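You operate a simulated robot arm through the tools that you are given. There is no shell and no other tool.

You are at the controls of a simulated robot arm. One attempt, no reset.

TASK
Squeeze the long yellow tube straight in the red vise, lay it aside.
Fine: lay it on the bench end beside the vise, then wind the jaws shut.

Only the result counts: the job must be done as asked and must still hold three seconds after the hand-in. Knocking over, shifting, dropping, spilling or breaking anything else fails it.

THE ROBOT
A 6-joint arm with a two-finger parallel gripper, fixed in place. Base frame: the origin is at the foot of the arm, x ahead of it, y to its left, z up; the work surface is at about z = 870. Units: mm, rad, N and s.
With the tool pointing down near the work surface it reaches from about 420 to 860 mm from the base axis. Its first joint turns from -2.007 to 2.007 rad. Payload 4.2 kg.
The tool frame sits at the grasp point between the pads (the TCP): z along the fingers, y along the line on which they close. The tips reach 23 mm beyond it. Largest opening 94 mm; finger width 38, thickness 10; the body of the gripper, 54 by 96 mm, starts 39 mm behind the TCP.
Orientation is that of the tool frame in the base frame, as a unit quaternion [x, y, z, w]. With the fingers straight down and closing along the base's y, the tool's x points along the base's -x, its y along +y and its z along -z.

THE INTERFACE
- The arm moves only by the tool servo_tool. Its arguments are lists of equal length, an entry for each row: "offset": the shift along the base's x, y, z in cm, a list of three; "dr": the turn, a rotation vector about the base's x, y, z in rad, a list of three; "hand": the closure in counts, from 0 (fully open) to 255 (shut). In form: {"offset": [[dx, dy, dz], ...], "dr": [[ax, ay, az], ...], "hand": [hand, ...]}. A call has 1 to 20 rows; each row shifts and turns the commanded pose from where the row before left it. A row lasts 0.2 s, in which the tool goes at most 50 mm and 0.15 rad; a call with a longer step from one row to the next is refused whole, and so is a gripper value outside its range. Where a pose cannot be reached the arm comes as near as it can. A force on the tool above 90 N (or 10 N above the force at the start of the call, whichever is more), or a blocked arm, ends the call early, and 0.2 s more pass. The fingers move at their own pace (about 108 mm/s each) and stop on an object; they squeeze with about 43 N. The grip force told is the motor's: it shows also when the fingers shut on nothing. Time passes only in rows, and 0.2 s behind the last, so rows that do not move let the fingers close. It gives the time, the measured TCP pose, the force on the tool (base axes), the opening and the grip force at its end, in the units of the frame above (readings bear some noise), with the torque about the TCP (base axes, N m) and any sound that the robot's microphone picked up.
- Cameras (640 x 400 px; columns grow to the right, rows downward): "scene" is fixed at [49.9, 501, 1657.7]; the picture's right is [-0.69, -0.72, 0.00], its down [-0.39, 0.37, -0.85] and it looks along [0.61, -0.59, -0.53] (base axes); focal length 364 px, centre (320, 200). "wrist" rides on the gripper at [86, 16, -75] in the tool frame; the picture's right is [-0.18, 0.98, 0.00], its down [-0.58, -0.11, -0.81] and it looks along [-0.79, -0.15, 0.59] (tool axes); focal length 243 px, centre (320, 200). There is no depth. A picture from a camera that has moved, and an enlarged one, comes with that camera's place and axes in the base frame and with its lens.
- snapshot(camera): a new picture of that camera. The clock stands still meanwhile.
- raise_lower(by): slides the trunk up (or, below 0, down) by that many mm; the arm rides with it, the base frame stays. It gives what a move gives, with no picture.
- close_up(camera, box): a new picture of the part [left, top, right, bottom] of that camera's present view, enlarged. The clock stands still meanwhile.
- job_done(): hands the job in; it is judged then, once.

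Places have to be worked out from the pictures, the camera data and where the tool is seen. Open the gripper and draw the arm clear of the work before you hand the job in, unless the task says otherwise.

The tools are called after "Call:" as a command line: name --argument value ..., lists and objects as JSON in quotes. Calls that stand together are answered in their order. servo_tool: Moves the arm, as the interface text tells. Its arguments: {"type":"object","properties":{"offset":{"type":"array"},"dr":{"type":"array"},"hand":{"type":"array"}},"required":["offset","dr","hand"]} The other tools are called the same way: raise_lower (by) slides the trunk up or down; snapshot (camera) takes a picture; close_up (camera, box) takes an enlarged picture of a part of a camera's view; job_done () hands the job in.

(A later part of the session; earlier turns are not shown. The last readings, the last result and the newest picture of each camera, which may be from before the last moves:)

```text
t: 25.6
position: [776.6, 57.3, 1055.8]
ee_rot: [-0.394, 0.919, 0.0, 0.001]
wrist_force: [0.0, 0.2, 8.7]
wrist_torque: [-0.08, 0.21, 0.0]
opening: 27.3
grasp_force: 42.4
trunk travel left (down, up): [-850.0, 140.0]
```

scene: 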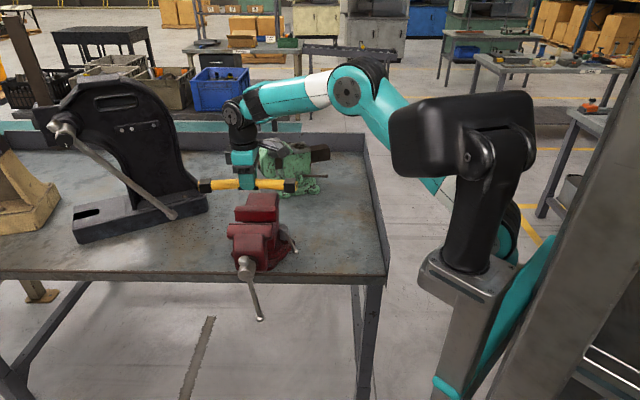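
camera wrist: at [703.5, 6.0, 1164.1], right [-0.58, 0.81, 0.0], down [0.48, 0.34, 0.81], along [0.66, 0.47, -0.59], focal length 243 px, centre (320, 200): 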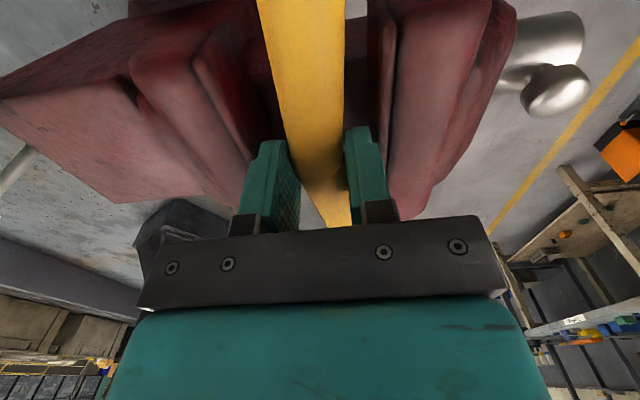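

Contact: +10 N upward at z≈1056, with a torque that fits one foot touching the slide first. I open just enough (~34 mm) to release and look.

Call:
servo_tool --offset '[[0, 0, 0.05], [0, 0, 0], [0, 0, 0]]' --dr '[[0, 0, 0], [0, 0, 0], [0, 0, 0]]' --hand '[172, 163, 163]'

Call:
close_up --camera "wrist" --box '[180, 0, 460, 220]'

Call:
close_up --camera "scene" --box '[190, 180, 310, 255]'

```text
t: 26.4
position: [776.0, 56.4, 1054.9]
ee_rot: [-0.392, 0.92, 0.0, -0.001]
wrist_force: [2.0, -1.1, -4.8]
wrist_torque: [-0.06, -0.01, -0.23]
opening: 29.8
grasp_force: 0.1
trunk travel left (down, up): [-850.0, 140.0]
```

```text
1.82 times, centred on (320, 110) of wrist
camera zoom: at [704.6, 5.5, 1131.3], right [-0.58, 0.81, 0.0], down [0.48, 0.34, 0.81], along [0.65, 0.47, -0.59], focal length 441 px, centre (320, 364)
```

zoom: 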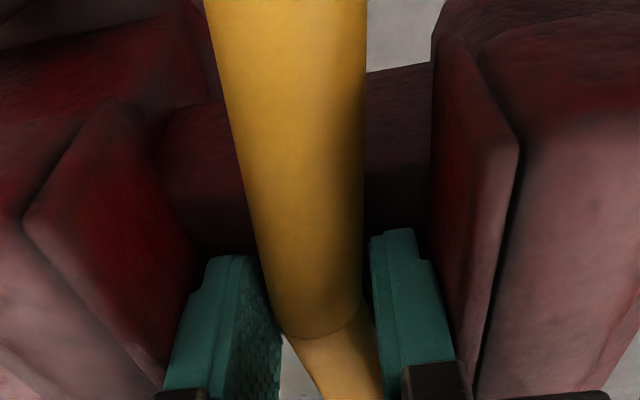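

```text
5.33 times, centred on (250, 218) of scene
camera zoom: at [49.9, 501.0, 1657.7], right [-0.69, -0.72, 0.0], down [-0.39, 0.37, -0.85], along [0.61, -0.59, -0.53], focal length 1939 px, centre (693, 107)
```

zoom: 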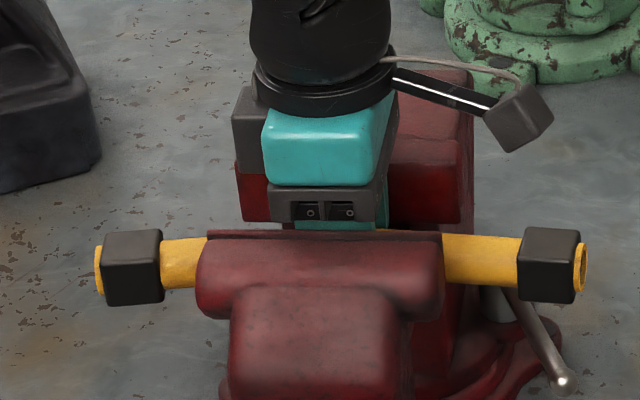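

The fingers opened to 29.8 mm and there is still a slight drag; I open a little more.

Call:
servo_tool --offset '[[0, 0, 0], [0, 0, 0]]' --dr '[[0, 0, 0], [0, 0, 0]]' --hand '[157, 154]'

Call:
close_up --camera "wrist" --box '[180, 0, 460, 220]'

```text
t: 27.0
position: [776.2, 56.2, 1056.2]
ee_rot: [-0.393, 0.92, -0.001, 0.0]
wrist_force: [1.0, -1.1, -7.0]
wrist_torque: [0.0, -0.02, -0.34]
opening: 29.8
grasp_force: 0.1
trunk travel left (down, up): [-850.0, 140.0]
```

```text
1.82 times, centred on (320, 110) of wrist
camera zoom: at [704.5, 5.5, 1131.6], right [-0.58, 0.81, 0.0], down [0.48, 0.34, 0.81], along [0.65, 0.47, -0.59], focal length 441 px, centre (320, 364)
```

zoom: 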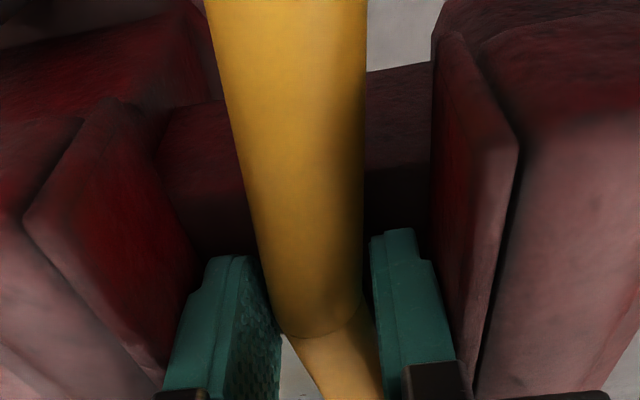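

The fingers seem to touch the jaw plates on the outside, so ~30 mm is the limit here; the tube is free by ~2.5 mm. I relax the command to about 29 mm and check that the forces vanish.

Call:
servo_tool --offset '[[0, 0, 0], [0, 0, 0]]' --dr '[[0, 0, 0], [0, 0, 0]]' --hand '[175, 176]'

```text
t: 27.6
position: [775.9, 57.5, 1055.5]
ee_rot: [-0.394, 0.919, 0.0, 0.0]
wrist_force: [0.7, -0.7, 0.9]
wrist_torque: [0.06, -0.02, -0.02]
opening: 29.3
grasp_force: 0.1
trunk travel left (down, up): [-850.0, 140.0]
```

Forces are nil now with 29.3 mm opening. I lift slowly 1 cm and check that the tube stays.

Call:
servo_tool --offset '[[0, 0, 0.2], [0, 0, 0.3], [0, 0, 0.4], [0, 0, 0]]' --dr '[[0, 0, 0], [0, 0, 0], [0, 0, 0], [0, 0, 0]]' --hand '[176, 176, 176, 176]'

Call:
close_up --camera "wrist" --box '[180, 0, 460, 220]'

Call:
close_up --camera "scene" --box '[190, 180, 310, 255]'

```text
t: 28.6
position: [775.1, 57.9, 1065.8]
ee_rot: [-0.393, 0.92, 0.001, 0.0]
wrist_force: [1.5, -2.2, -0.5]
wrist_torque: [-0.07, -0.02, 0.03]
opening: 28.9
grasp_force: 0.0
trunk travel left (down, up): [-850.0, 140.0]
```

```text
1.82 times, centred on (320, 110) of wrist
camera zoom: at [704.4, 5.9, 1141.3], right [-0.58, 0.81, 0.0], down [0.48, 0.34, 0.81], along [0.66, 0.47, -0.59], focal length 441 px, centre (320, 364)
```

zoom: 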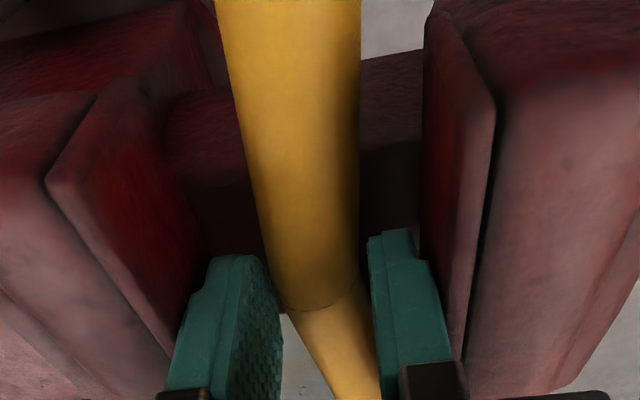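

```text
5.33 times, centred on (250, 218) of scene
camera zoom: at [49.9, 501.0, 1657.7], right [-0.69, -0.72, 0.0], down [-0.39, 0.37, -0.85], along [0.61, -0.59, -0.53], focal length 1939 px, centre (693, 107)
```

zoom: 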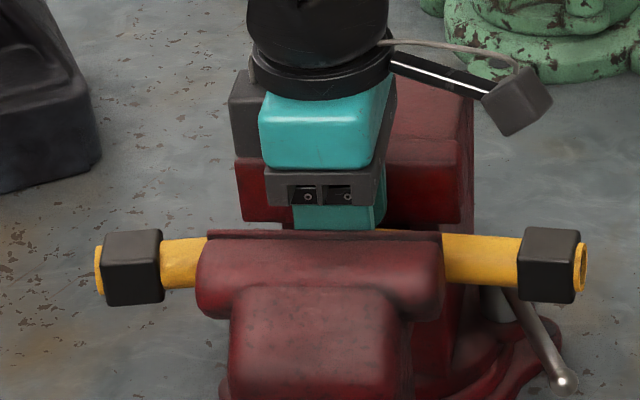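

The tube stays in place on the slide. I rise further out of the jaws, then well clear.

Call:
servo_tool --offset '[[0, 0, 0.5], [0, 0, 0.8], [0, 0, 1.0], [0, 0, 2.0], [0, 0, 4.0], [0, 0, 4.0], [0, 0, 4.0], [0, 0, 0]]' --dr '[[0, 0, 0], [0, 0, 0], [0, 0, 0], [0, 0, 0], [0, 0, 0], [0, 0, 0], [0, 0, 0], [0, 0, 0]]' --hand '[176, 176, 176, 176, 176, 176, 150, 150]'

Call:
snapshot --camera "wrist"

Call:
close_up --camera "scene" --box '[190, 180, 310, 255]'

```text
t: 30.4
position: [774.2, 56.5, 1228.7]
ee_rot: [-0.393, 0.92, -0.001, 0.0]
wrist_force: [-0.5, -0.2, -0.3]
wrist_torque: [0.04, -0.01, 0.01]
opening: 38.7
grasp_force: 0.1
trunk travel left (down, up): [-850.0, 140.0]
```

```text
taken
camera wrist: at [702.8, 6.2, 1304.4], right [-0.58, 0.81, 0.0], down [0.48, 0.34, 0.81], along [0.66, 0.47, -0.59], focal length 243 px, centre (320, 200)
```

wrist: 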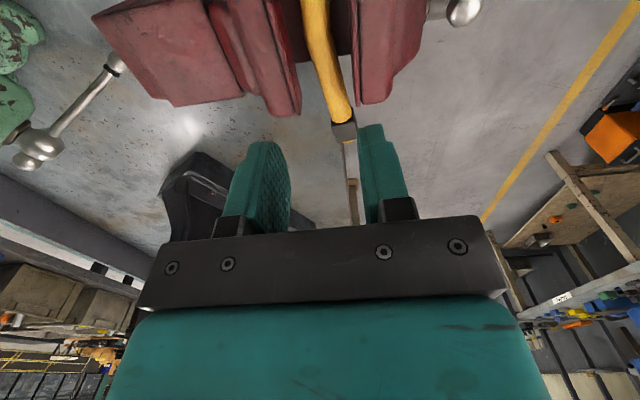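

```text
5.33 times, centred on (250, 218) of scene
camera zoom: at [49.9, 501.0, 1657.7], right [-0.69, -0.72, 0.0], down [-0.39, 0.37, -0.85], along [0.61, -0.59, -0.53], focal length 1939 px, centre (693, 107)
```

zoom: 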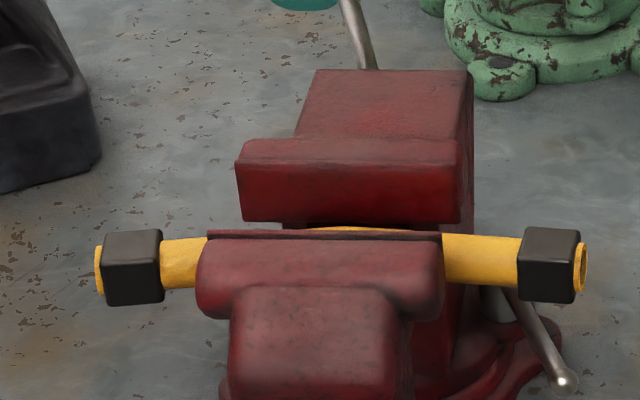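

The tube rests in the open vise. I check its lie in the gap from the wrist camera.

Call:
close_up --camera "wrist" --box '[220, 0, 444, 140]'

```text
2.86 times, centred on (332, 70) of wrist
camera zoom: at [702.8, 6.2, 1304.4], right [-0.58, 0.81, 0.0], down [0.48, 0.34, 0.81], along [0.66, 0.47, -0.59], focal length 693 px, centre (286, 571)
```

zoom: 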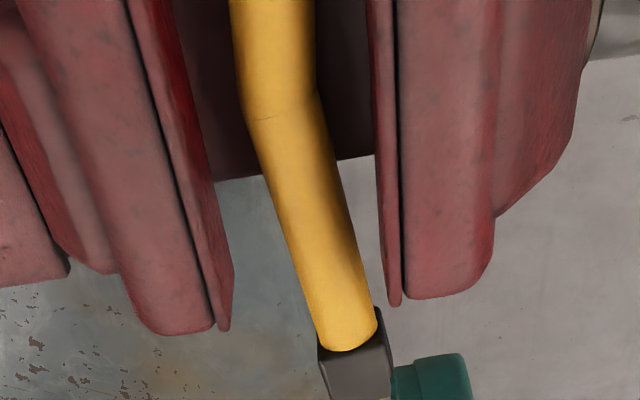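

The tube lies between the plates with the crease over the slide. Now for the handle: hub axis at about u-line z≈1000, bar hanging down ~180 mm. I draw back in front of the vise and tilt the tool to point at the vise front, fingers closed as a peg.

Call:
servo_tool --offset '[[-2.575, 2.18, 0.3], [-2.575, 2.18, 0.3], [-2.575, 2.18, 0], [-2.575, 2.18, 0], [-2.575, 2.18, 0], [-2.575, 2.18, 0], [-2.575, 2.18, 0], [-2.575, 2.18, 0], [0, 0, 0]]' --dr '[[-0.1038, -0.1083, 0], [-0.1038, -0.1083, 0], [-0.1038, -0.1083, 0], [-0.1038, -0.1083, 0], [-0.1038, -0.1083, 0], [-0.1038, -0.1083, 0], [-0.1038, -0.1083, 0], [-0.1038, -0.1083, 0], [0, 0, 0]]' --hand '[150, 200, 255, 255, 255, 255, 255, 255, 255]'

Call:
snapshot --camera "wrist"

Call:
snapshot --camera "scene"

```text
t: 32.4
position: [570.7, 196.3, 1209.5]
ee_rot: [-0.329, 0.76, -0.513, 0.225]
wrist_force: [0.7, 0.2, 0.3]
wrist_torque: [0.01, 0.0, 0.05]
opening: 0.2
grasp_force: 42.3
out of reach, approached as far as the arm can: row 8
trunk travel left (down, up): [-850.0, 140.0]
```

```text
taken
camera wrist: at [458.2, 184.7, 1223.5], right [-0.14, 0.39, -0.91], down [-0.12, 0.91, 0.41], along [0.98, 0.17, -0.08], focal length 243 px, centre (320, 200)
```

wrist: 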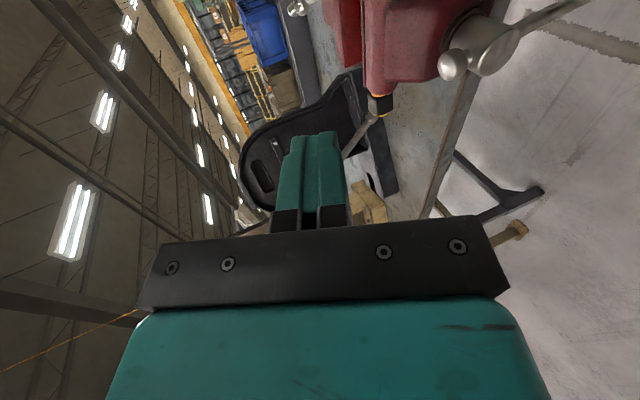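

```text
taken
```

scene: 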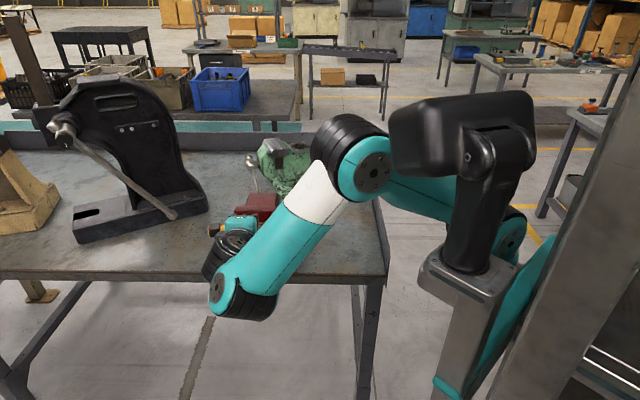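

The arm got near a wrist limit pointing so far sideways, so I'll point the tool at about azimuth -25° instead. I rotate about the vertical and shift slightly, then see.

Call:
servo_tool --offset '[[0, 0, 0], [0, 0, 0], [0, 0, 0], [0, 0, 0]]' --dr '[[0, 0, 0.105], [0, 0, 0.105], [0, 0, 0.105], [0, 0, 0]]' --hand '[255, 255, 255, 255]'

Call:
snapshot --camera "scene"

Call:
snapshot --camera "wrist"

```text
t: 33.4
position: [571.8, 196.1, 1209.9]
ee_rot: [-0.439, 0.698, -0.479, 0.301]
wrist_force: [0.3, -0.5, -0.6]
wrist_torque: [-0.01, 0.01, 0.01]
opening: 0.2
grasp_force: 42.2
trunk travel left (down, up): [-850.0, 140.0]
```

```text
taken
```

scene: 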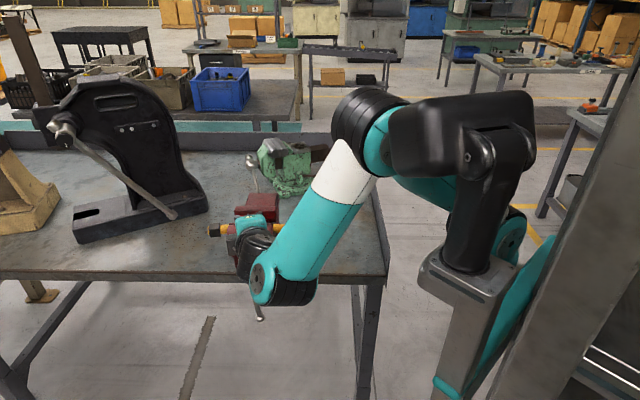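

```text
taken
camera wrist: at [466.9, 151.1, 1223.6], right [-0.24, 0.32, -0.92], down [-0.39, 0.83, 0.39], along [0.89, 0.45, -0.08], focal length 243 px, centre (320, 200)
```

wrist: 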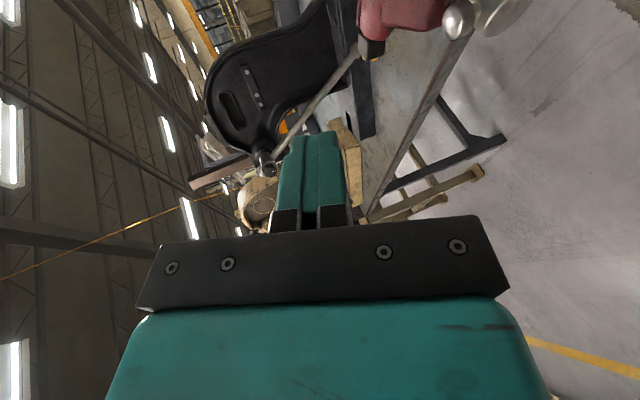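

Orientation is now good (azimuth -26°, 21° below horizontal). The tool is at n≈115 mm in front of the bar plane, so I lower the trunk to bring it to handle height in two steps.

Call:
raise_lower --by -150

Call:
raise_lower --by -120

Call:
snapshot --camera "scene"

Call:
snapshot --camera "wrist"

```text
t: 35.1
position: [572.0, 197.8, 1060.6]
ee_rot: [-0.438, 0.699, -0.479, 0.301]
wrist_force: [-0.2, 0.3, 0.2]
wrist_torque: [-0.01, -0.01, 0.01]
opening: 0.0
grasp_force: 42.3
trunk travel left (down, up): [-700.0, 290.0]
```

```text
t: 36.6
position: [571.7, 196.1, 940.2]
ee_rot: [-0.439, 0.698, -0.479, 0.301]
wrist_force: [-0.6, 0.6, 0.8]
wrist_torque: [-0.01, -0.02, 0.01]
opening: 0.0
grasp_force: 42.0
trunk travel left (down, up): [-580.0, 410.0]
```

```text
taken
```

scene: 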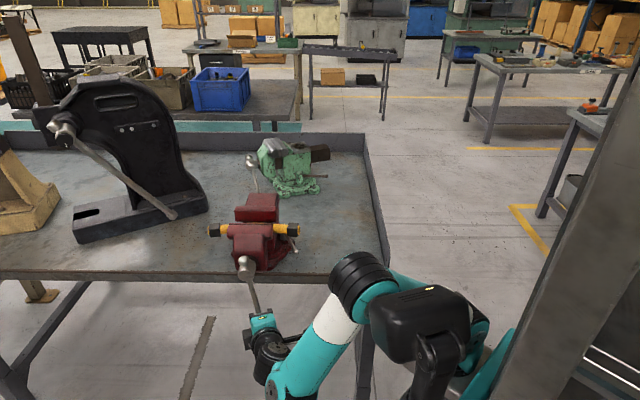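

```text
taken
camera wrist: at [466.9, 151.1, 953.7], right [-0.24, 0.32, -0.92], down [-0.39, 0.83, 0.39], along [0.89, 0.45, -0.08], focal length 243 px, centre (320, 200)
```

wrist: 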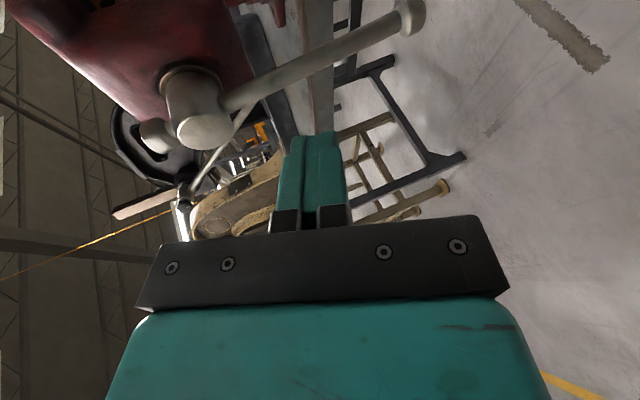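

The close view refines the handle: hub axis at u≈580, z≈1001, bar plane n≈-385, lower ball near (661,141,831). I move down to the right side of the hanging bar and then advance the closed fingers beside it.

Call:
servo_tool --offset '[[-0.6, -0.62, -2.5], [-0.6, -0.62, -2.5], [0, 0, 0]]' --dr '[[0, 0, 0], [0, 0, 0], [0, 0, 0]]' --hand '[255, 255, 255]'

Call:
servo_tool --offset '[[2.0, -1.92, 0], [2.0, -1.92, 0], [2.0, -1.92, 0], [0, 0, 0]]' --dr '[[0, 0, 0], [0, 0, 0], [0, 0, 0], [0, 0, 0]]' --hand '[255, 255, 255, 255]'

Call:
snapshot --camera "wrist"

Call:
snapshot --camera "scene"

```text
t: 37.5
position: [560.2, 183.8, 889.1]
ee_rot: [-0.439, 0.699, -0.478, 0.3]
wrist_force: [-0.4, 0.0, 0.4]
wrist_torque: [0.0, 0.02, 0.02]
opening: 0.0
grasp_force: 42.9
trunk travel left (down, up): [-580.0, 410.0]
```

```text
t: 38.5
position: [621.5, 126.3, 892.3]
ee_rot: [-0.439, 0.699, -0.479, 0.301]
wrist_force: [-0.6, -0.2, -0.3]
wrist_torque: [0.0, -0.02, 0.0]
opening: 0.2
grasp_force: 42.7
trunk travel left (down, up): [-580.0, 410.0]
```

```text
taken
camera wrist: at [516.4, 81.8, 904.7], right [-0.24, 0.32, -0.92], down [-0.39, 0.83, 0.39], along [0.89, 0.45, -0.08], focal length 243 px, centre (320, 200)
```

wrist: 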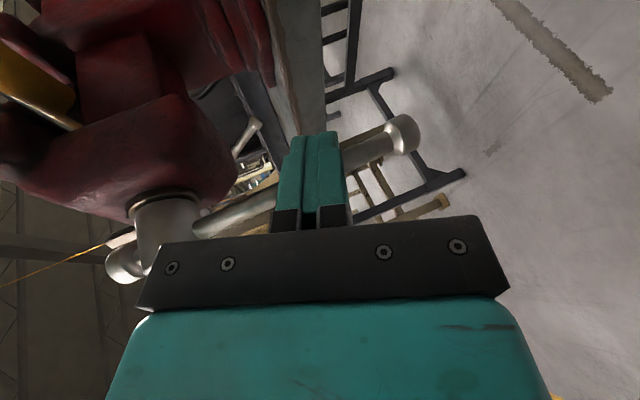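

```text
taken
```

scene: 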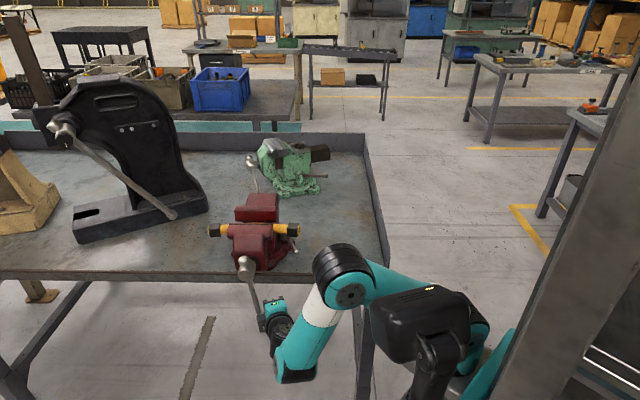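

The peg is right of the bar and in line with it. I advance the remaining 24 mm so the bar plane crosses the fingers.

Call:
servo_tool --offset '[[0.9, -0.86, 0], [0.9, -0.86, 0], [0, 0, 0]]' --dr '[[0, 0, 0], [0, 0, 0], [0, 0, 0]]' --hand '[255, 255, 255]'

Call:
snapshot --camera "wrist"

Call:
close_up --camera "scene" --box '[200, 180, 328, 340]'

```text
t: 39.2
position: [638.6, 109.9, 890.9]
ee_rot: [-0.439, 0.698, -0.479, 0.301]
wrist_force: [-0.5, 0.6, 0.1]
wrist_torque: [0.01, 0.01, 0.01]
opening: 0.0
grasp_force: 42.2
trunk travel left (down, up): [-580.0, 410.0]
```

```text
taken
camera wrist: at [534.0, 64.4, 904.4], right [-0.24, 0.32, -0.92], down [-0.39, 0.83, 0.39], along [0.89, 0.45, -0.08], focal length 243 px, centre (320, 200)
```

wrist: 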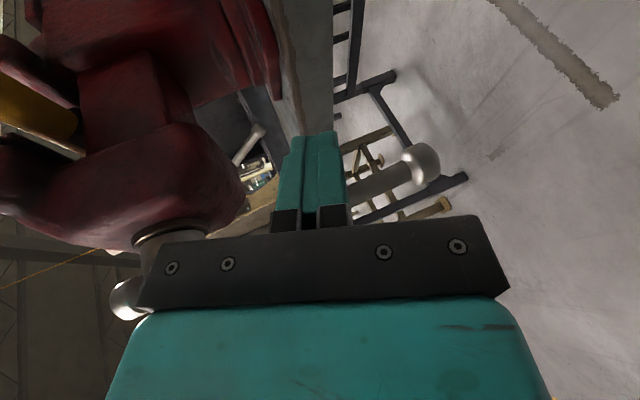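

```text
2.50 times, centred on (264, 260) of scene
camera zoom: at [49.9, 501.0, 1657.7], right [-0.69, -0.72, 0.0], down [-0.39, 0.37, -0.85], along [0.61, -0.59, -0.53], focal length 909 px, centre (460, 50)
```

zoom: 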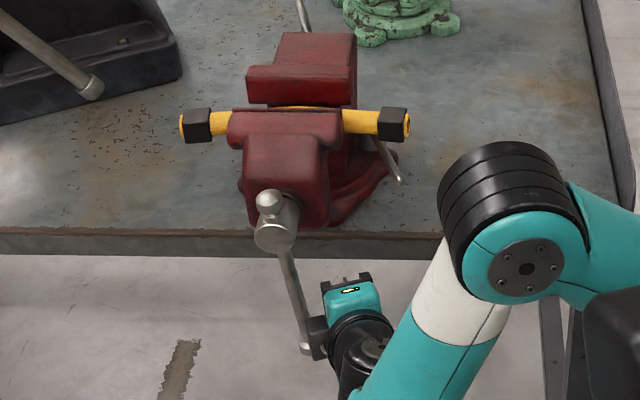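

Everything fits the model: the bar should cross the fingers near the TCP. I push along the circle (radius ~125 mm about the hub) toward the left in the scene, from -28° to +32°, and see whether the jaws close.

Call:
servo_tool --offset '[[1.384, 1.444, -0.85], [1.46, 1.523, -0.49], [1.509, 1.574, -0.11], [1.488, 1.552, 0.26], [1.439, 1.502, 0.64], [1.342, 1.401, 0.99], [0, 0, 0]]' --dr '[[0, 0, 0], [0, 0, 0], [0, 0, 0], [0, 0, 0], [0, 0, 0], [0, 0, 0], [0, 0, 0]]' --hand '[255, 255, 255, 255, 255, 255, 255]'

Call:
snapshot --camera "wrist"

Call:
close_up --camera "scene" --box '[200, 180, 328, 340]'

```text
t: 40.9
position: [723.8, 199.1, 894.0]
ee_rot: [-0.44, 0.699, -0.477, 0.301]
wrist_force: [-1.0, -0.4, -0.9]
wrist_torque: [0.02, -0.04, -0.02]
opening: 0.1
grasp_force: 42.6
trunk travel left (down, up): [-580.0, 410.0]
```

```text
taken
camera wrist: at [618.8, 153.5, 908.0], right [-0.24, 0.32, -0.92], down [-0.39, 0.83, 0.39], along [0.89, 0.45, -0.08], focal length 243 px, centre (320, 200)
```

wrist: 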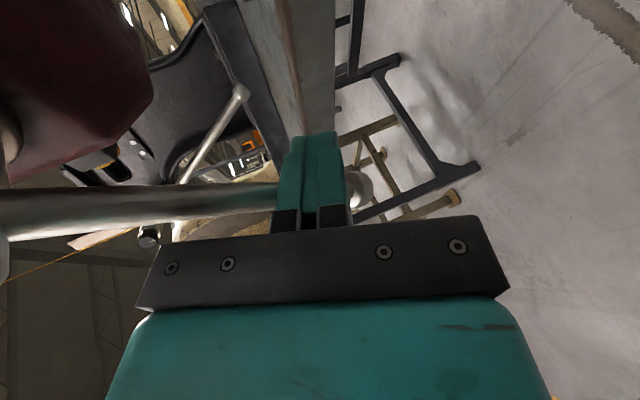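

```text
2.50 times, centred on (264, 260) of scene
camera zoom: at [49.9, 501.0, 1657.7], right [-0.69, -0.72, 0.0], down [-0.39, 0.37, -0.85], along [0.61, -0.59, -0.53], focal length 909 px, centre (460, 50)
```

zoom: 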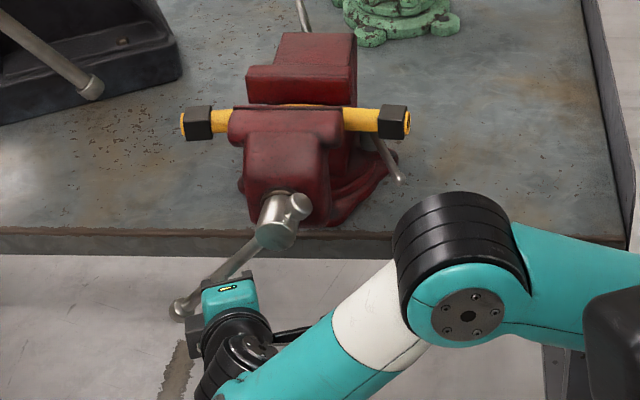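

The bar turned about 50° with almost no force. I zoom in to see how far the jaw has moved.

Call:
close_up --camera "scene" --box '[225, 190, 305, 240]'

```text
8.00 times, centred on (265, 215) of scene
camera zoom: at [49.9, 501.0, 1657.7], right [-0.69, -0.72, 0.0], down [-0.39, 0.37, -0.85], along [0.61, -0.59, -0.53], focal length 2908 px, centre (760, 80)
```

zoom: 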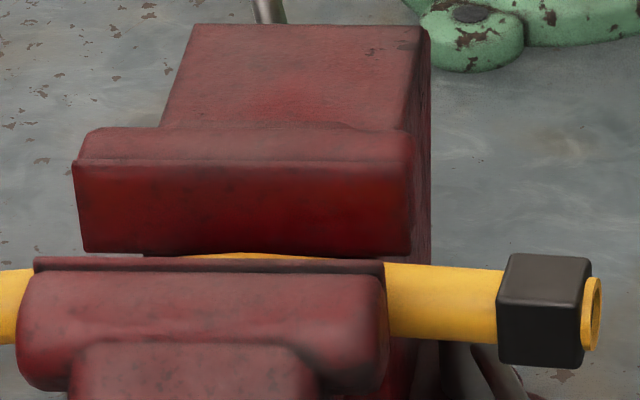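

The jaw advanced roughly 4–5 mm for ~53° of turn, so about 30 mm per turn, clockwise closes. I continue pushing around the circle from 32° to 152°, following the jaw inward.

Call:
servo_tool --offset '[[1.827, 1.726, 2.07], [1.398, 1.278, 2.65], [0.879, 0.736, 3.04], [0.305, 0.137, 3.25], [-0.277, -0.47, 3.21], [-0.851, -1.069, 2.96], [-1.342, -1.582, 2.51], [-1.744, -2.0, 1.89], [0, 0, 0]]' --dr '[[0, 0, 0], [0, 0, 0], [0, 0, 0], [0, 0, 0], [0, 0, 0], [0, 0, 0], [0, 0, 0], [0, 0, 0], [0, 0, 0]]' --hand '[255, 255, 255, 255, 255, 255, 255, 255, 255]'

Call:
close_up --camera "scene" --box '[200, 180, 328, 340]'

Call:
snapshot --camera "wrist"

```text
t: 42.9
position: [727.5, 187.1, 1112.1]
ee_rot: [-0.439, 0.699, -0.478, 0.3]
wrist_force: [-0.7, -0.9, -0.5]
wrist_torque: [0.0, -0.01, -0.01]
opening: 0.1
grasp_force: 43.3
trunk travel left (down, up): [-580.0, 410.0]
```

```text
2.50 times, centred on (264, 260) of scene
camera zoom: at [49.9, 501.0, 1657.7], right [-0.69, -0.72, 0.0], down [-0.39, 0.37, -0.85], along [0.61, -0.59, -0.53], focal length 909 px, centre (460, 50)
```

zoom: 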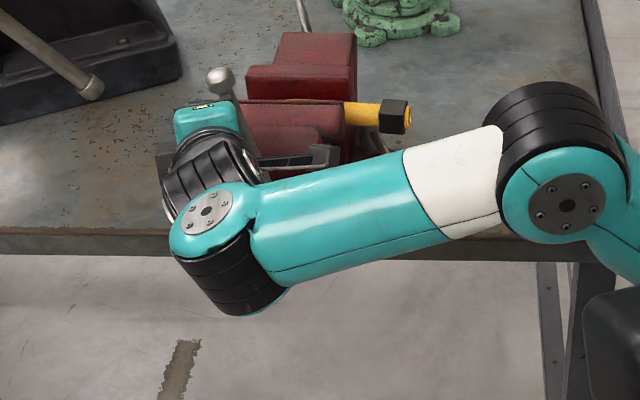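

```text
taken
camera wrist: at [622.7, 141.9, 1124.6], right [-0.24, 0.32, -0.92], down [-0.39, 0.83, 0.39], along [0.89, 0.45, -0.08], focal length 243 px, centre (320, 200)
```

wrist: 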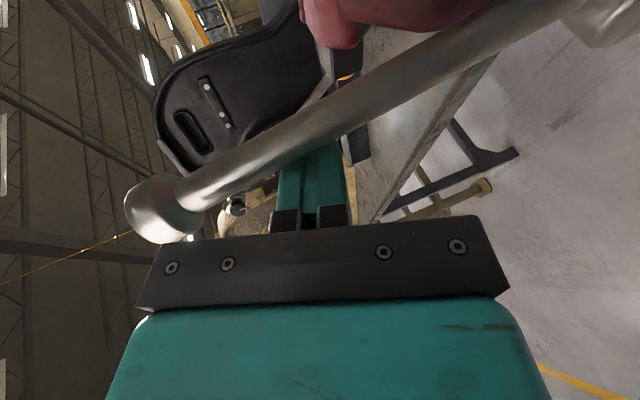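

The bar follows well with tiny forces; jaw gap is shrinking. I continue from 152° over the top to 272°.

Call:
servo_tool --offset '[[-2.014, -2.282, 1.14], [-2.159, -2.434, 0.31], [-2.131, -2.405, -0.53], [-1.958, -2.224, -1.36], [-1.647, -1.899, -2.07], [-1.218, -1.452, -2.65], [-0.699, -0.91, -3.04], [-0.125, -0.311, -3.25], [0, 0, 0]]' --dr '[[0, 0, 0], [0, 0, 0], [0, 0, 0], [0, 0, 0], [0, 0, 0], [0, 0, 0], [0, 0, 0], [0, 0, 0], [0, 0, 0]]' --hand '[255, 255, 255, 255, 255, 255, 255, 255, 255]'

Call:
close_up --camera "scene" --box '[200, 180, 328, 340]'

Call:
close_up --camera "scene" --box '[225, 190, 305, 240]'

Call:
snapshot --camera "wrist"

```text
t: 44.9
position: [606.4, 48.8, 996.7]
ee_rot: [-0.439, 0.699, -0.478, 0.301]
wrist_force: [0.6, 0.2, -0.3]
wrist_torque: [0.02, -0.02, 0.02]
opening: 0.0
grasp_force: 42.2
trunk travel left (down, up): [-580.0, 410.0]
```

```text
2.50 times, centred on (264, 260) of scene
camera zoom: at [49.9, 501.0, 1657.7], right [-0.69, -0.72, 0.0], down [-0.39, 0.37, -0.85], along [0.61, -0.59, -0.53], focal length 909 px, centre (460, 50)
```

zoom: 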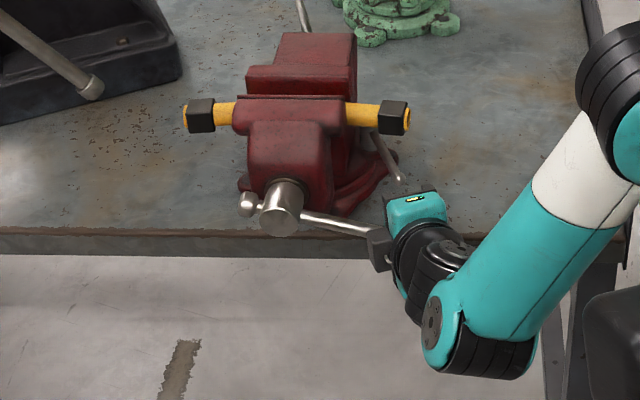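

```text
8.00 times, centred on (265, 215) of scene
camera zoom: at [49.9, 501.0, 1657.7], right [-0.69, -0.72, 0.0], down [-0.39, 0.37, -0.85], along [0.61, -0.59, -0.53], focal length 2908 px, centre (760, 80)
```

zoom: 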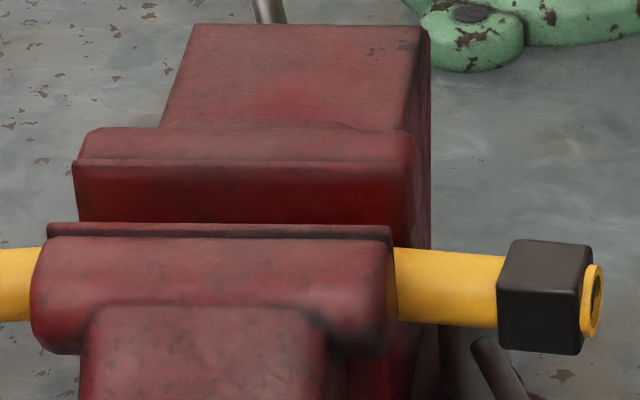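

```text
taken
camera wrist: at [501.1, 3.0, 1009.1], right [-0.24, 0.32, -0.92], down [-0.39, 0.83, 0.39], along [0.89, 0.45, -0.08], focal length 243 px, centre (320, 200)
```

wrist: 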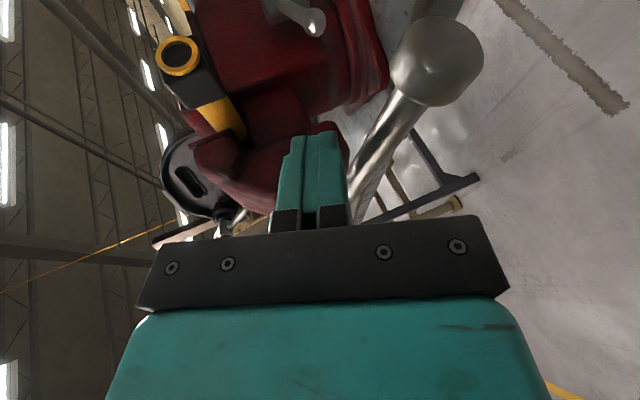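

The gap is now about 35 mm and the tube is being pushed toward the fixed jaw. I push on carefully from 272° to 317° and watch the force.

Call:
servo_tool --offset '[[0.457, 0.296, -3.21], [1.031, 0.895, -2.96], [1.522, 1.408, -2.51], [0, 0, 0]]' --dr '[[0, 0, 0], [0, 0, 0], [0, 0, 0], [0, 0, 0]]' --hand '[255, 255, 255, 255]'

Call:
close_up --camera "scene" --box '[225, 190, 305, 240]'

Call:
close_up --camera "scene" --box '[200, 180, 328, 340]'

```text
t: 45.9
position: [636.0, 72.8, 905.8]
ee_rot: [-0.439, 0.699, -0.479, 0.3]
wrist_force: [1.1, -4.2, 0.6]
wrist_torque: [-0.03, -0.05, -0.1]
opening: 0.0
grasp_force: 42.5
trunk travel left (down, up): [-580.0, 410.0]
```

```text
8.00 times, centred on (265, 215) of scene
camera zoom: at [49.9, 501.0, 1657.7], right [-0.69, -0.72, 0.0], down [-0.39, 0.37, -0.85], along [0.61, -0.59, -0.53], focal length 2908 px, centre (760, 80)
```

zoom: 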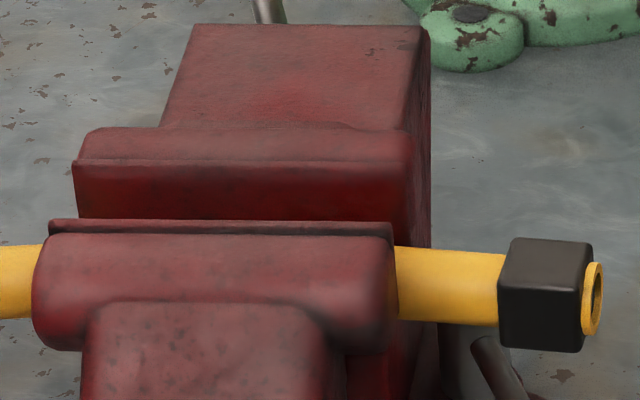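

```text
2.50 times, centred on (264, 260) of scene
camera zoom: at [49.9, 501.0, 1657.7], right [-0.69, -0.72, 0.0], down [-0.39, 0.37, -0.85], along [0.61, -0.59, -0.53], focal length 909 px, centre (460, 50)
```

zoom: 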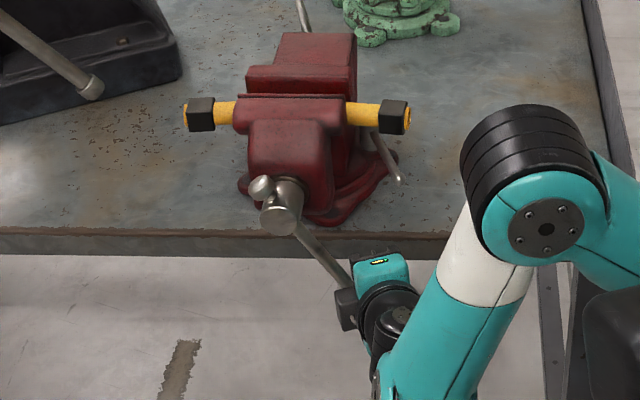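

Force only ~4 N so far, gap about 32 mm. I continue from 317° to 362°.

Call:
servo_tool --offset '[[1.924, 1.826, -1.89], [2.194, 2.108, -1.14], [2.339, 2.26, -0.31], [0, 0, 0]]' --dr '[[0, 0, 0], [0, 0, 0], [0, 0, 0], [0, 0, 0]]' --hand '[255, 255, 255, 255]'

Call:
close_up --camera "scene" --box '[225, 190, 305, 240]'

Call:
close_up --camera "scene" --box '[200, 180, 328, 340]'

```text
t: 46.9
position: [700.9, 135.2, 876.3]
ee_rot: [-0.438, 0.699, -0.479, 0.301]
wrist_force: [0.6, -8.3, 1.9]
wrist_torque: [0.02, -0.04, -0.19]
opening: 0.0
grasp_force: 42.3
trunk travel left (down, up): [-580.0, 410.0]
```

```text
8.00 times, centred on (265, 215) of scene
camera zoom: at [49.9, 501.0, 1657.7], right [-0.69, -0.72, 0.0], down [-0.39, 0.37, -0.85], along [0.61, -0.59, -0.53], focal length 2908 px, centre (760, 80)
```

zoom: 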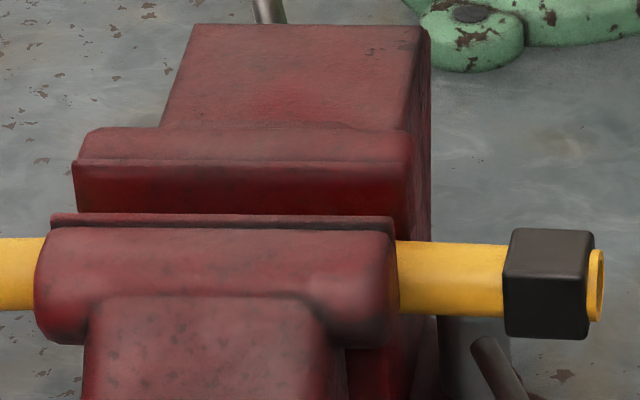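

```text
2.50 times, centred on (264, 260) of scene
camera zoom: at [49.9, 501.0, 1657.7], right [-0.69, -0.72, 0.0], down [-0.39, 0.37, -0.85], along [0.61, -0.59, -0.53], focal length 909 px, centre (460, 50)
```

zoom: 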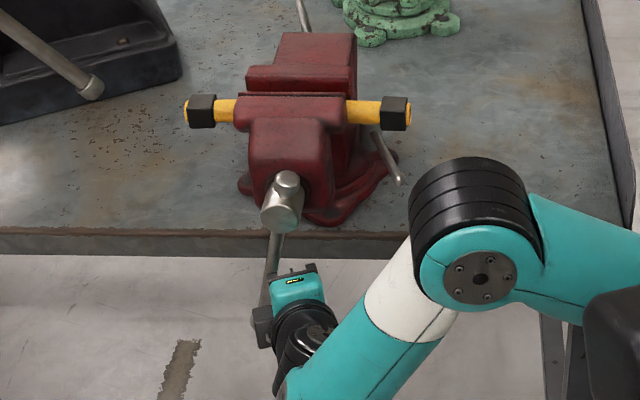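

Force 8 N, gap about 29 mm and the tube already looks straighter. I continue in smaller steps to 32°.

Call:
servo_tool --offset '[[1.155, 1.115, 0.2], [1.155, 1.115, 0.33], [1.07, 1.025, 0.6], [1.07, 1.025, 0.76], [0, 0, 0]]' --dr '[[0, 0, 0], [0, 0, 0], [0, 0, 0], [0, 0, 0], [0, 0, 0]]' --hand '[255, 255, 255, 255, 255]'

Call:
close_up --camera "scene" --box '[225, 190, 305, 240]'

Call:
close_up --camera "scene" --box '[200, 180, 328, 340]'

```text
t: 48.0
position: [746.0, 179.5, 894.4]
ee_rot: [-0.439, 0.699, -0.478, 0.301]
wrist_force: [-0.8, -5.5, -1.1]
wrist_torque: [0.02, 0.01, -0.12]
opening: 0.0
grasp_force: 42.2
trunk travel left (down, up): [-580.0, 410.0]
```

```text
8.00 times, centred on (265, 215) of scene
camera zoom: at [49.9, 501.0, 1657.7], right [-0.69, -0.72, 0.0], down [-0.39, 0.37, -0.85], along [0.61, -0.59, -0.53], focal length 2908 px, centre (760, 80)
```

zoom: 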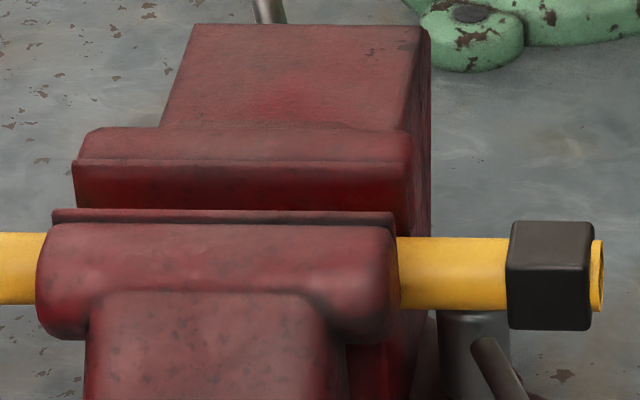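

```text
2.50 times, centred on (264, 260) of scene
camera zoom: at [49.9, 501.0, 1657.7], right [-0.69, -0.72, 0.0], down [-0.39, 0.37, -0.85], along [0.61, -0.59, -0.53], focal length 909 px, centre (460, 50)
```

zoom: 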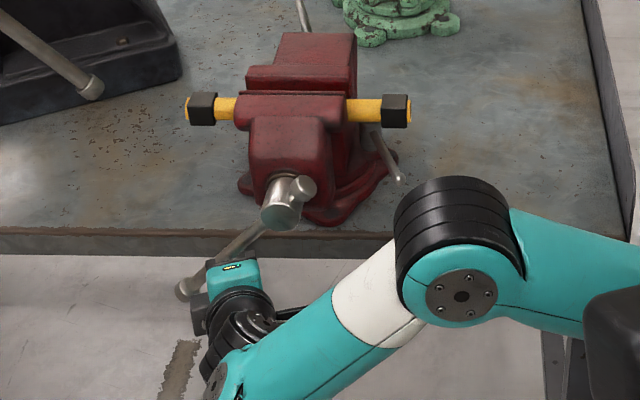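

The gap is about 27 mm and the tube looks nearly straight. I continue in small steps until the force rises clearly.

Call:
servo_tool --offset '[[0.955, 0.905, 0.93], [0.87, 0.82, 1.14], [0, 0, 0]]' --dr '[[0, 0, 0], [0, 0, 0], [0, 0, 0]]' --hand '[255, 255, 255]'

Call:
close_up --camera "scene" --box '[225, 190, 305, 240]'

```text
t: 48.9
position: [763.9, 197.1, 915.8]
ee_rot: [-0.44, 0.698, -0.479, 0.301]
wrist_force: [-10.4, 0.4, -4.0]
wrist_torque: [-0.02, 0.02, 0.14]
opening: 0.0
grasp_force: 41.9
trunk travel left (down, up): [-580.0, 410.0]
```

```text
8.00 times, centred on (265, 215) of scene
camera zoom: at [49.9, 501.0, 1657.7], right [-0.69, -0.72, 0.0], down [-0.39, 0.37, -0.85], along [0.61, -0.59, -0.53], focal length 2908 px, centre (760, 80)
```

zoom: 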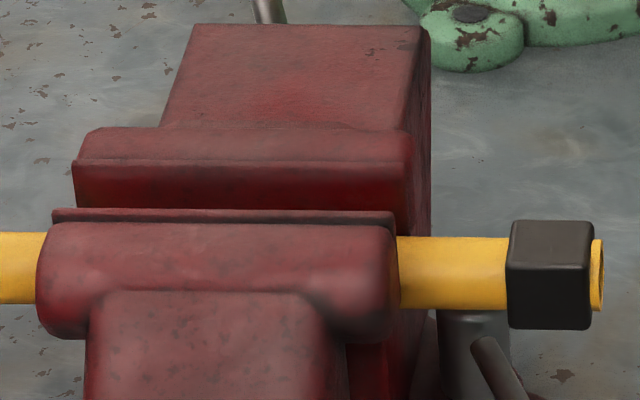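

Force rises to ~11 N and the jaw hardly moved further; I push a bit more to be sure of a full squeeze.

Call:
servo_tool --offset '[[0.74, 0.68, 1.27], [0.65, 0.59, 1.38], [0, 0, 0]]' --dr '[[0, 0, 0], [0, 0, 0], [0, 0, 0]]' --hand '[255, 255, 255]'

Call:
close_up --camera "scene" --box '[225, 190, 305, 240]'

Call:
close_up --camera "scene" --box '[200, 180, 328, 340]'

Call:
snapshot --camera "wrist"

```text
t: 49.6
position: [777.2, 209.3, 942.2]
ee_rot: [-0.44, 0.697, -0.479, 0.301]
wrist_force: [-11.9, 1.4, -8.5]
wrist_torque: [-0.06, -0.05, 0.1]
opening: 0.1
grasp_force: 42.8
trunk travel left (down, up): [-580.0, 410.0]
```

```text
8.00 times, centred on (265, 215) of scene
camera zoom: at [49.9, 501.0, 1657.7], right [-0.69, -0.72, 0.0], down [-0.39, 0.37, -0.85], along [0.61, -0.59, -0.53], focal length 2908 px, centre (760, 80)
```

zoom: 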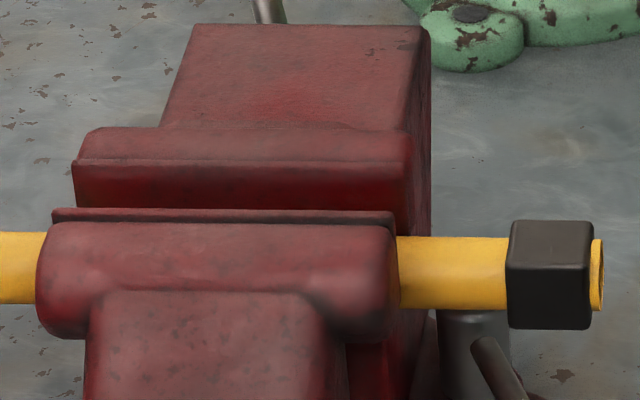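

```text
2.50 times, centred on (264, 260) of scene
camera zoom: at [49.9, 501.0, 1657.7], right [-0.69, -0.72, 0.0], down [-0.39, 0.37, -0.85], along [0.61, -0.59, -0.53], focal length 909 px, centre (460, 50)
```

zoom: 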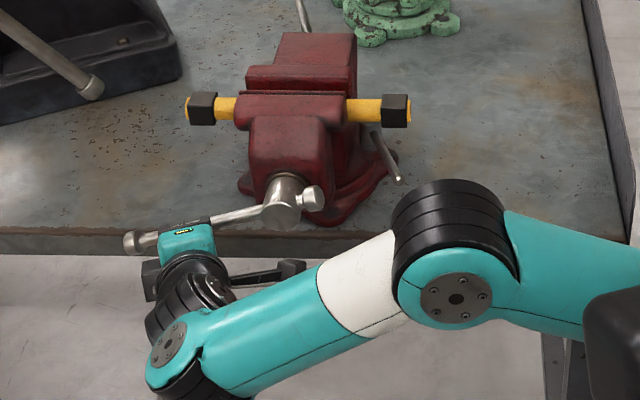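

```text
taken
camera wrist: at [672.0, 163.6, 955.6], right [-0.24, 0.32, -0.92], down [-0.39, 0.83, 0.39], along [0.89, 0.45, -0.08], focal length 243 px, centre (320, 200)
```

wrist: 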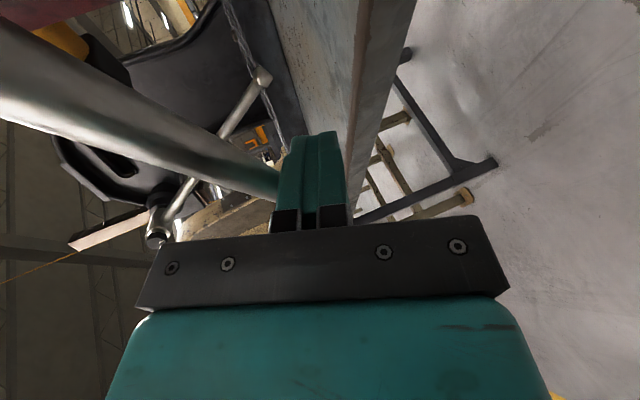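

The jaw has stalled on the tube while the bar still gives slightly with rising force (~15 N). I push another ~25° to make the squeeze firm.

Call:
servo_tool --offset '[[0.5, 0.43, 1.49], [0.38, 0.31, 1.55], [0, 0, 0], [0, 0, 0]]' --dr '[[0, 0, 0], [0, 0, 0], [0, 0, 0], [0, 0, 0]]' --hand '[255, 255, 255, 255]'

Call:
close_up --camera "scene" --box '[225, 190, 305, 240]'

Call:
close_up --camera "scene" --box '[200, 180, 328, 340]'

```text
t: 50.6
position: [786.0, 214.6, 971.6]
ee_rot: [-0.44, 0.699, -0.478, 0.3]
wrist_force: [-15.2, 1.9, -18.5]
wrist_torque: [0.25, -0.41, -0.24]
opening: 0.0
grasp_force: 42.4
trunk travel left (down, up): [-580.0, 410.0]
```

```text
8.00 times, centred on (265, 215) of scene
camera zoom: at [49.9, 501.0, 1657.7], right [-0.69, -0.72, 0.0], down [-0.39, 0.37, -0.85], along [0.61, -0.59, -0.53], focal length 2908 px, centre (760, 80)
```

zoom: 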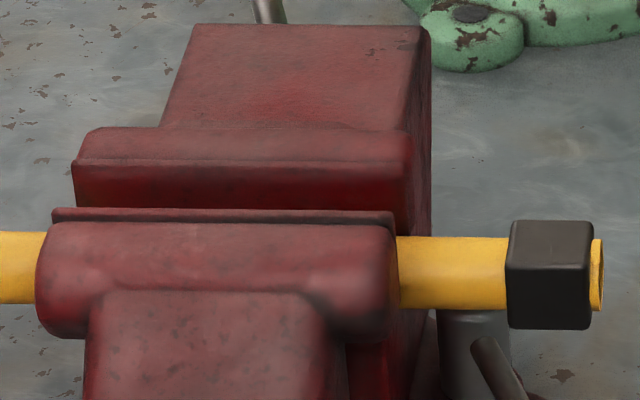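

```text
2.50 times, centred on (264, 260) of scene
camera zoom: at [49.9, 501.0, 1657.7], right [-0.69, -0.72, 0.0], down [-0.39, 0.37, -0.85], along [0.61, -0.59, -0.53], focal length 909 px, centre (460, 50)
```

zoom: 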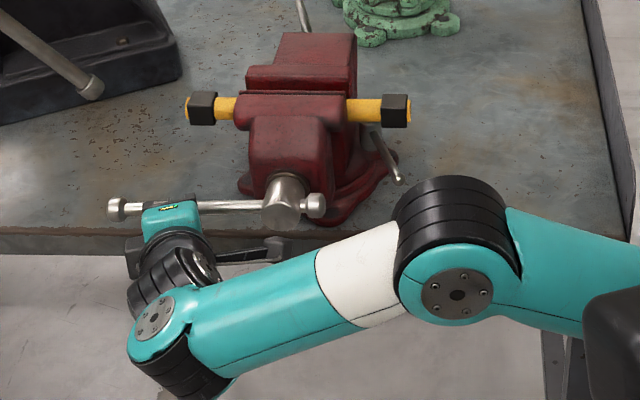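

Force is ~24 N with the jaw stalled and the tube lying parallel between the plates, so it's squeezed. Now I back the peg off, withdraw it, and go over the bar to turn it the other way.

Call:
servo_tool --offset '[[0, 0, -1.0], [0, 0, -1.0], [-2.3, 2.2, 0], [-2.3, 2.2, 0], [0, 0, 4.5], [0, 0, 5.0], [0, 0, 0]]' --dr '[[0, 0, 0], [0, 0, 0], [0, 0, 0], [0, 0, 0], [0, 0, 0], [0, 0, 0], [0, 0, 0]]' --hand '[255, 255, 255, 255, 255, 255, 255]'

Call:
snapshot --camera "wrist"

Call:
close_up --camera "scene" --box '[200, 180, 328, 340]'

```text
t: 52.2
position: [741.3, 260.6, 1048.2]
ee_rot: [-0.439, 0.698, -0.478, 0.301]
wrist_force: [-0.2, 0.0, -0.3]
wrist_torque: [0.02, 0.0, -0.02]
opening: 0.0
grasp_force: 41.5
trunk travel left (down, up): [-580.0, 410.0]
```

```text
taken
camera wrist: at [635.7, 215.0, 1061.4], right [-0.24, 0.32, -0.92], down [-0.39, 0.83, 0.39], along [0.89, 0.45, -0.08], focal length 243 px, centre (320, 200)
```

wrist: 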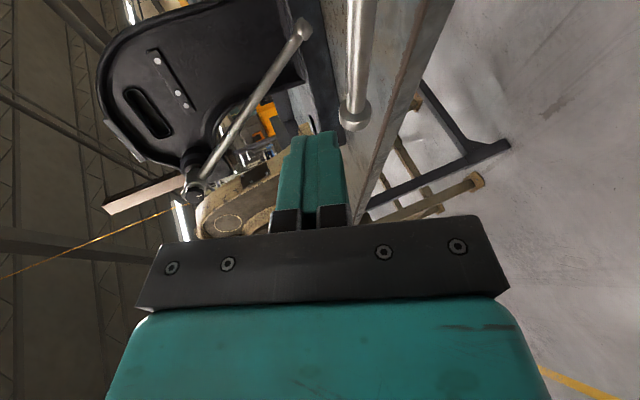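

```text
2.50 times, centred on (264, 260) of scene
camera zoom: at [49.9, 501.0, 1657.7], right [-0.69, -0.72, 0.0], down [-0.39, 0.37, -0.85], along [0.61, -0.59, -0.53], focal length 909 px, centre (460, 50)
```

zoom: 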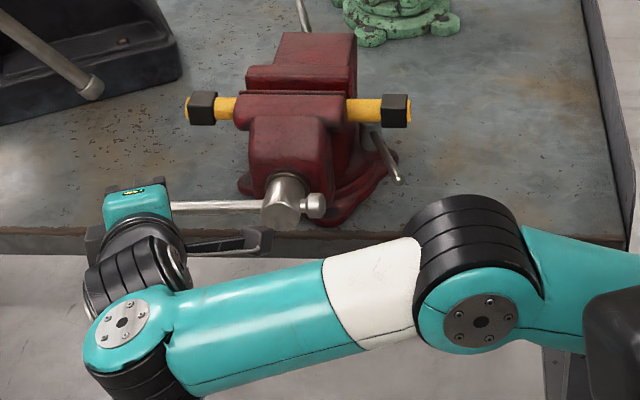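

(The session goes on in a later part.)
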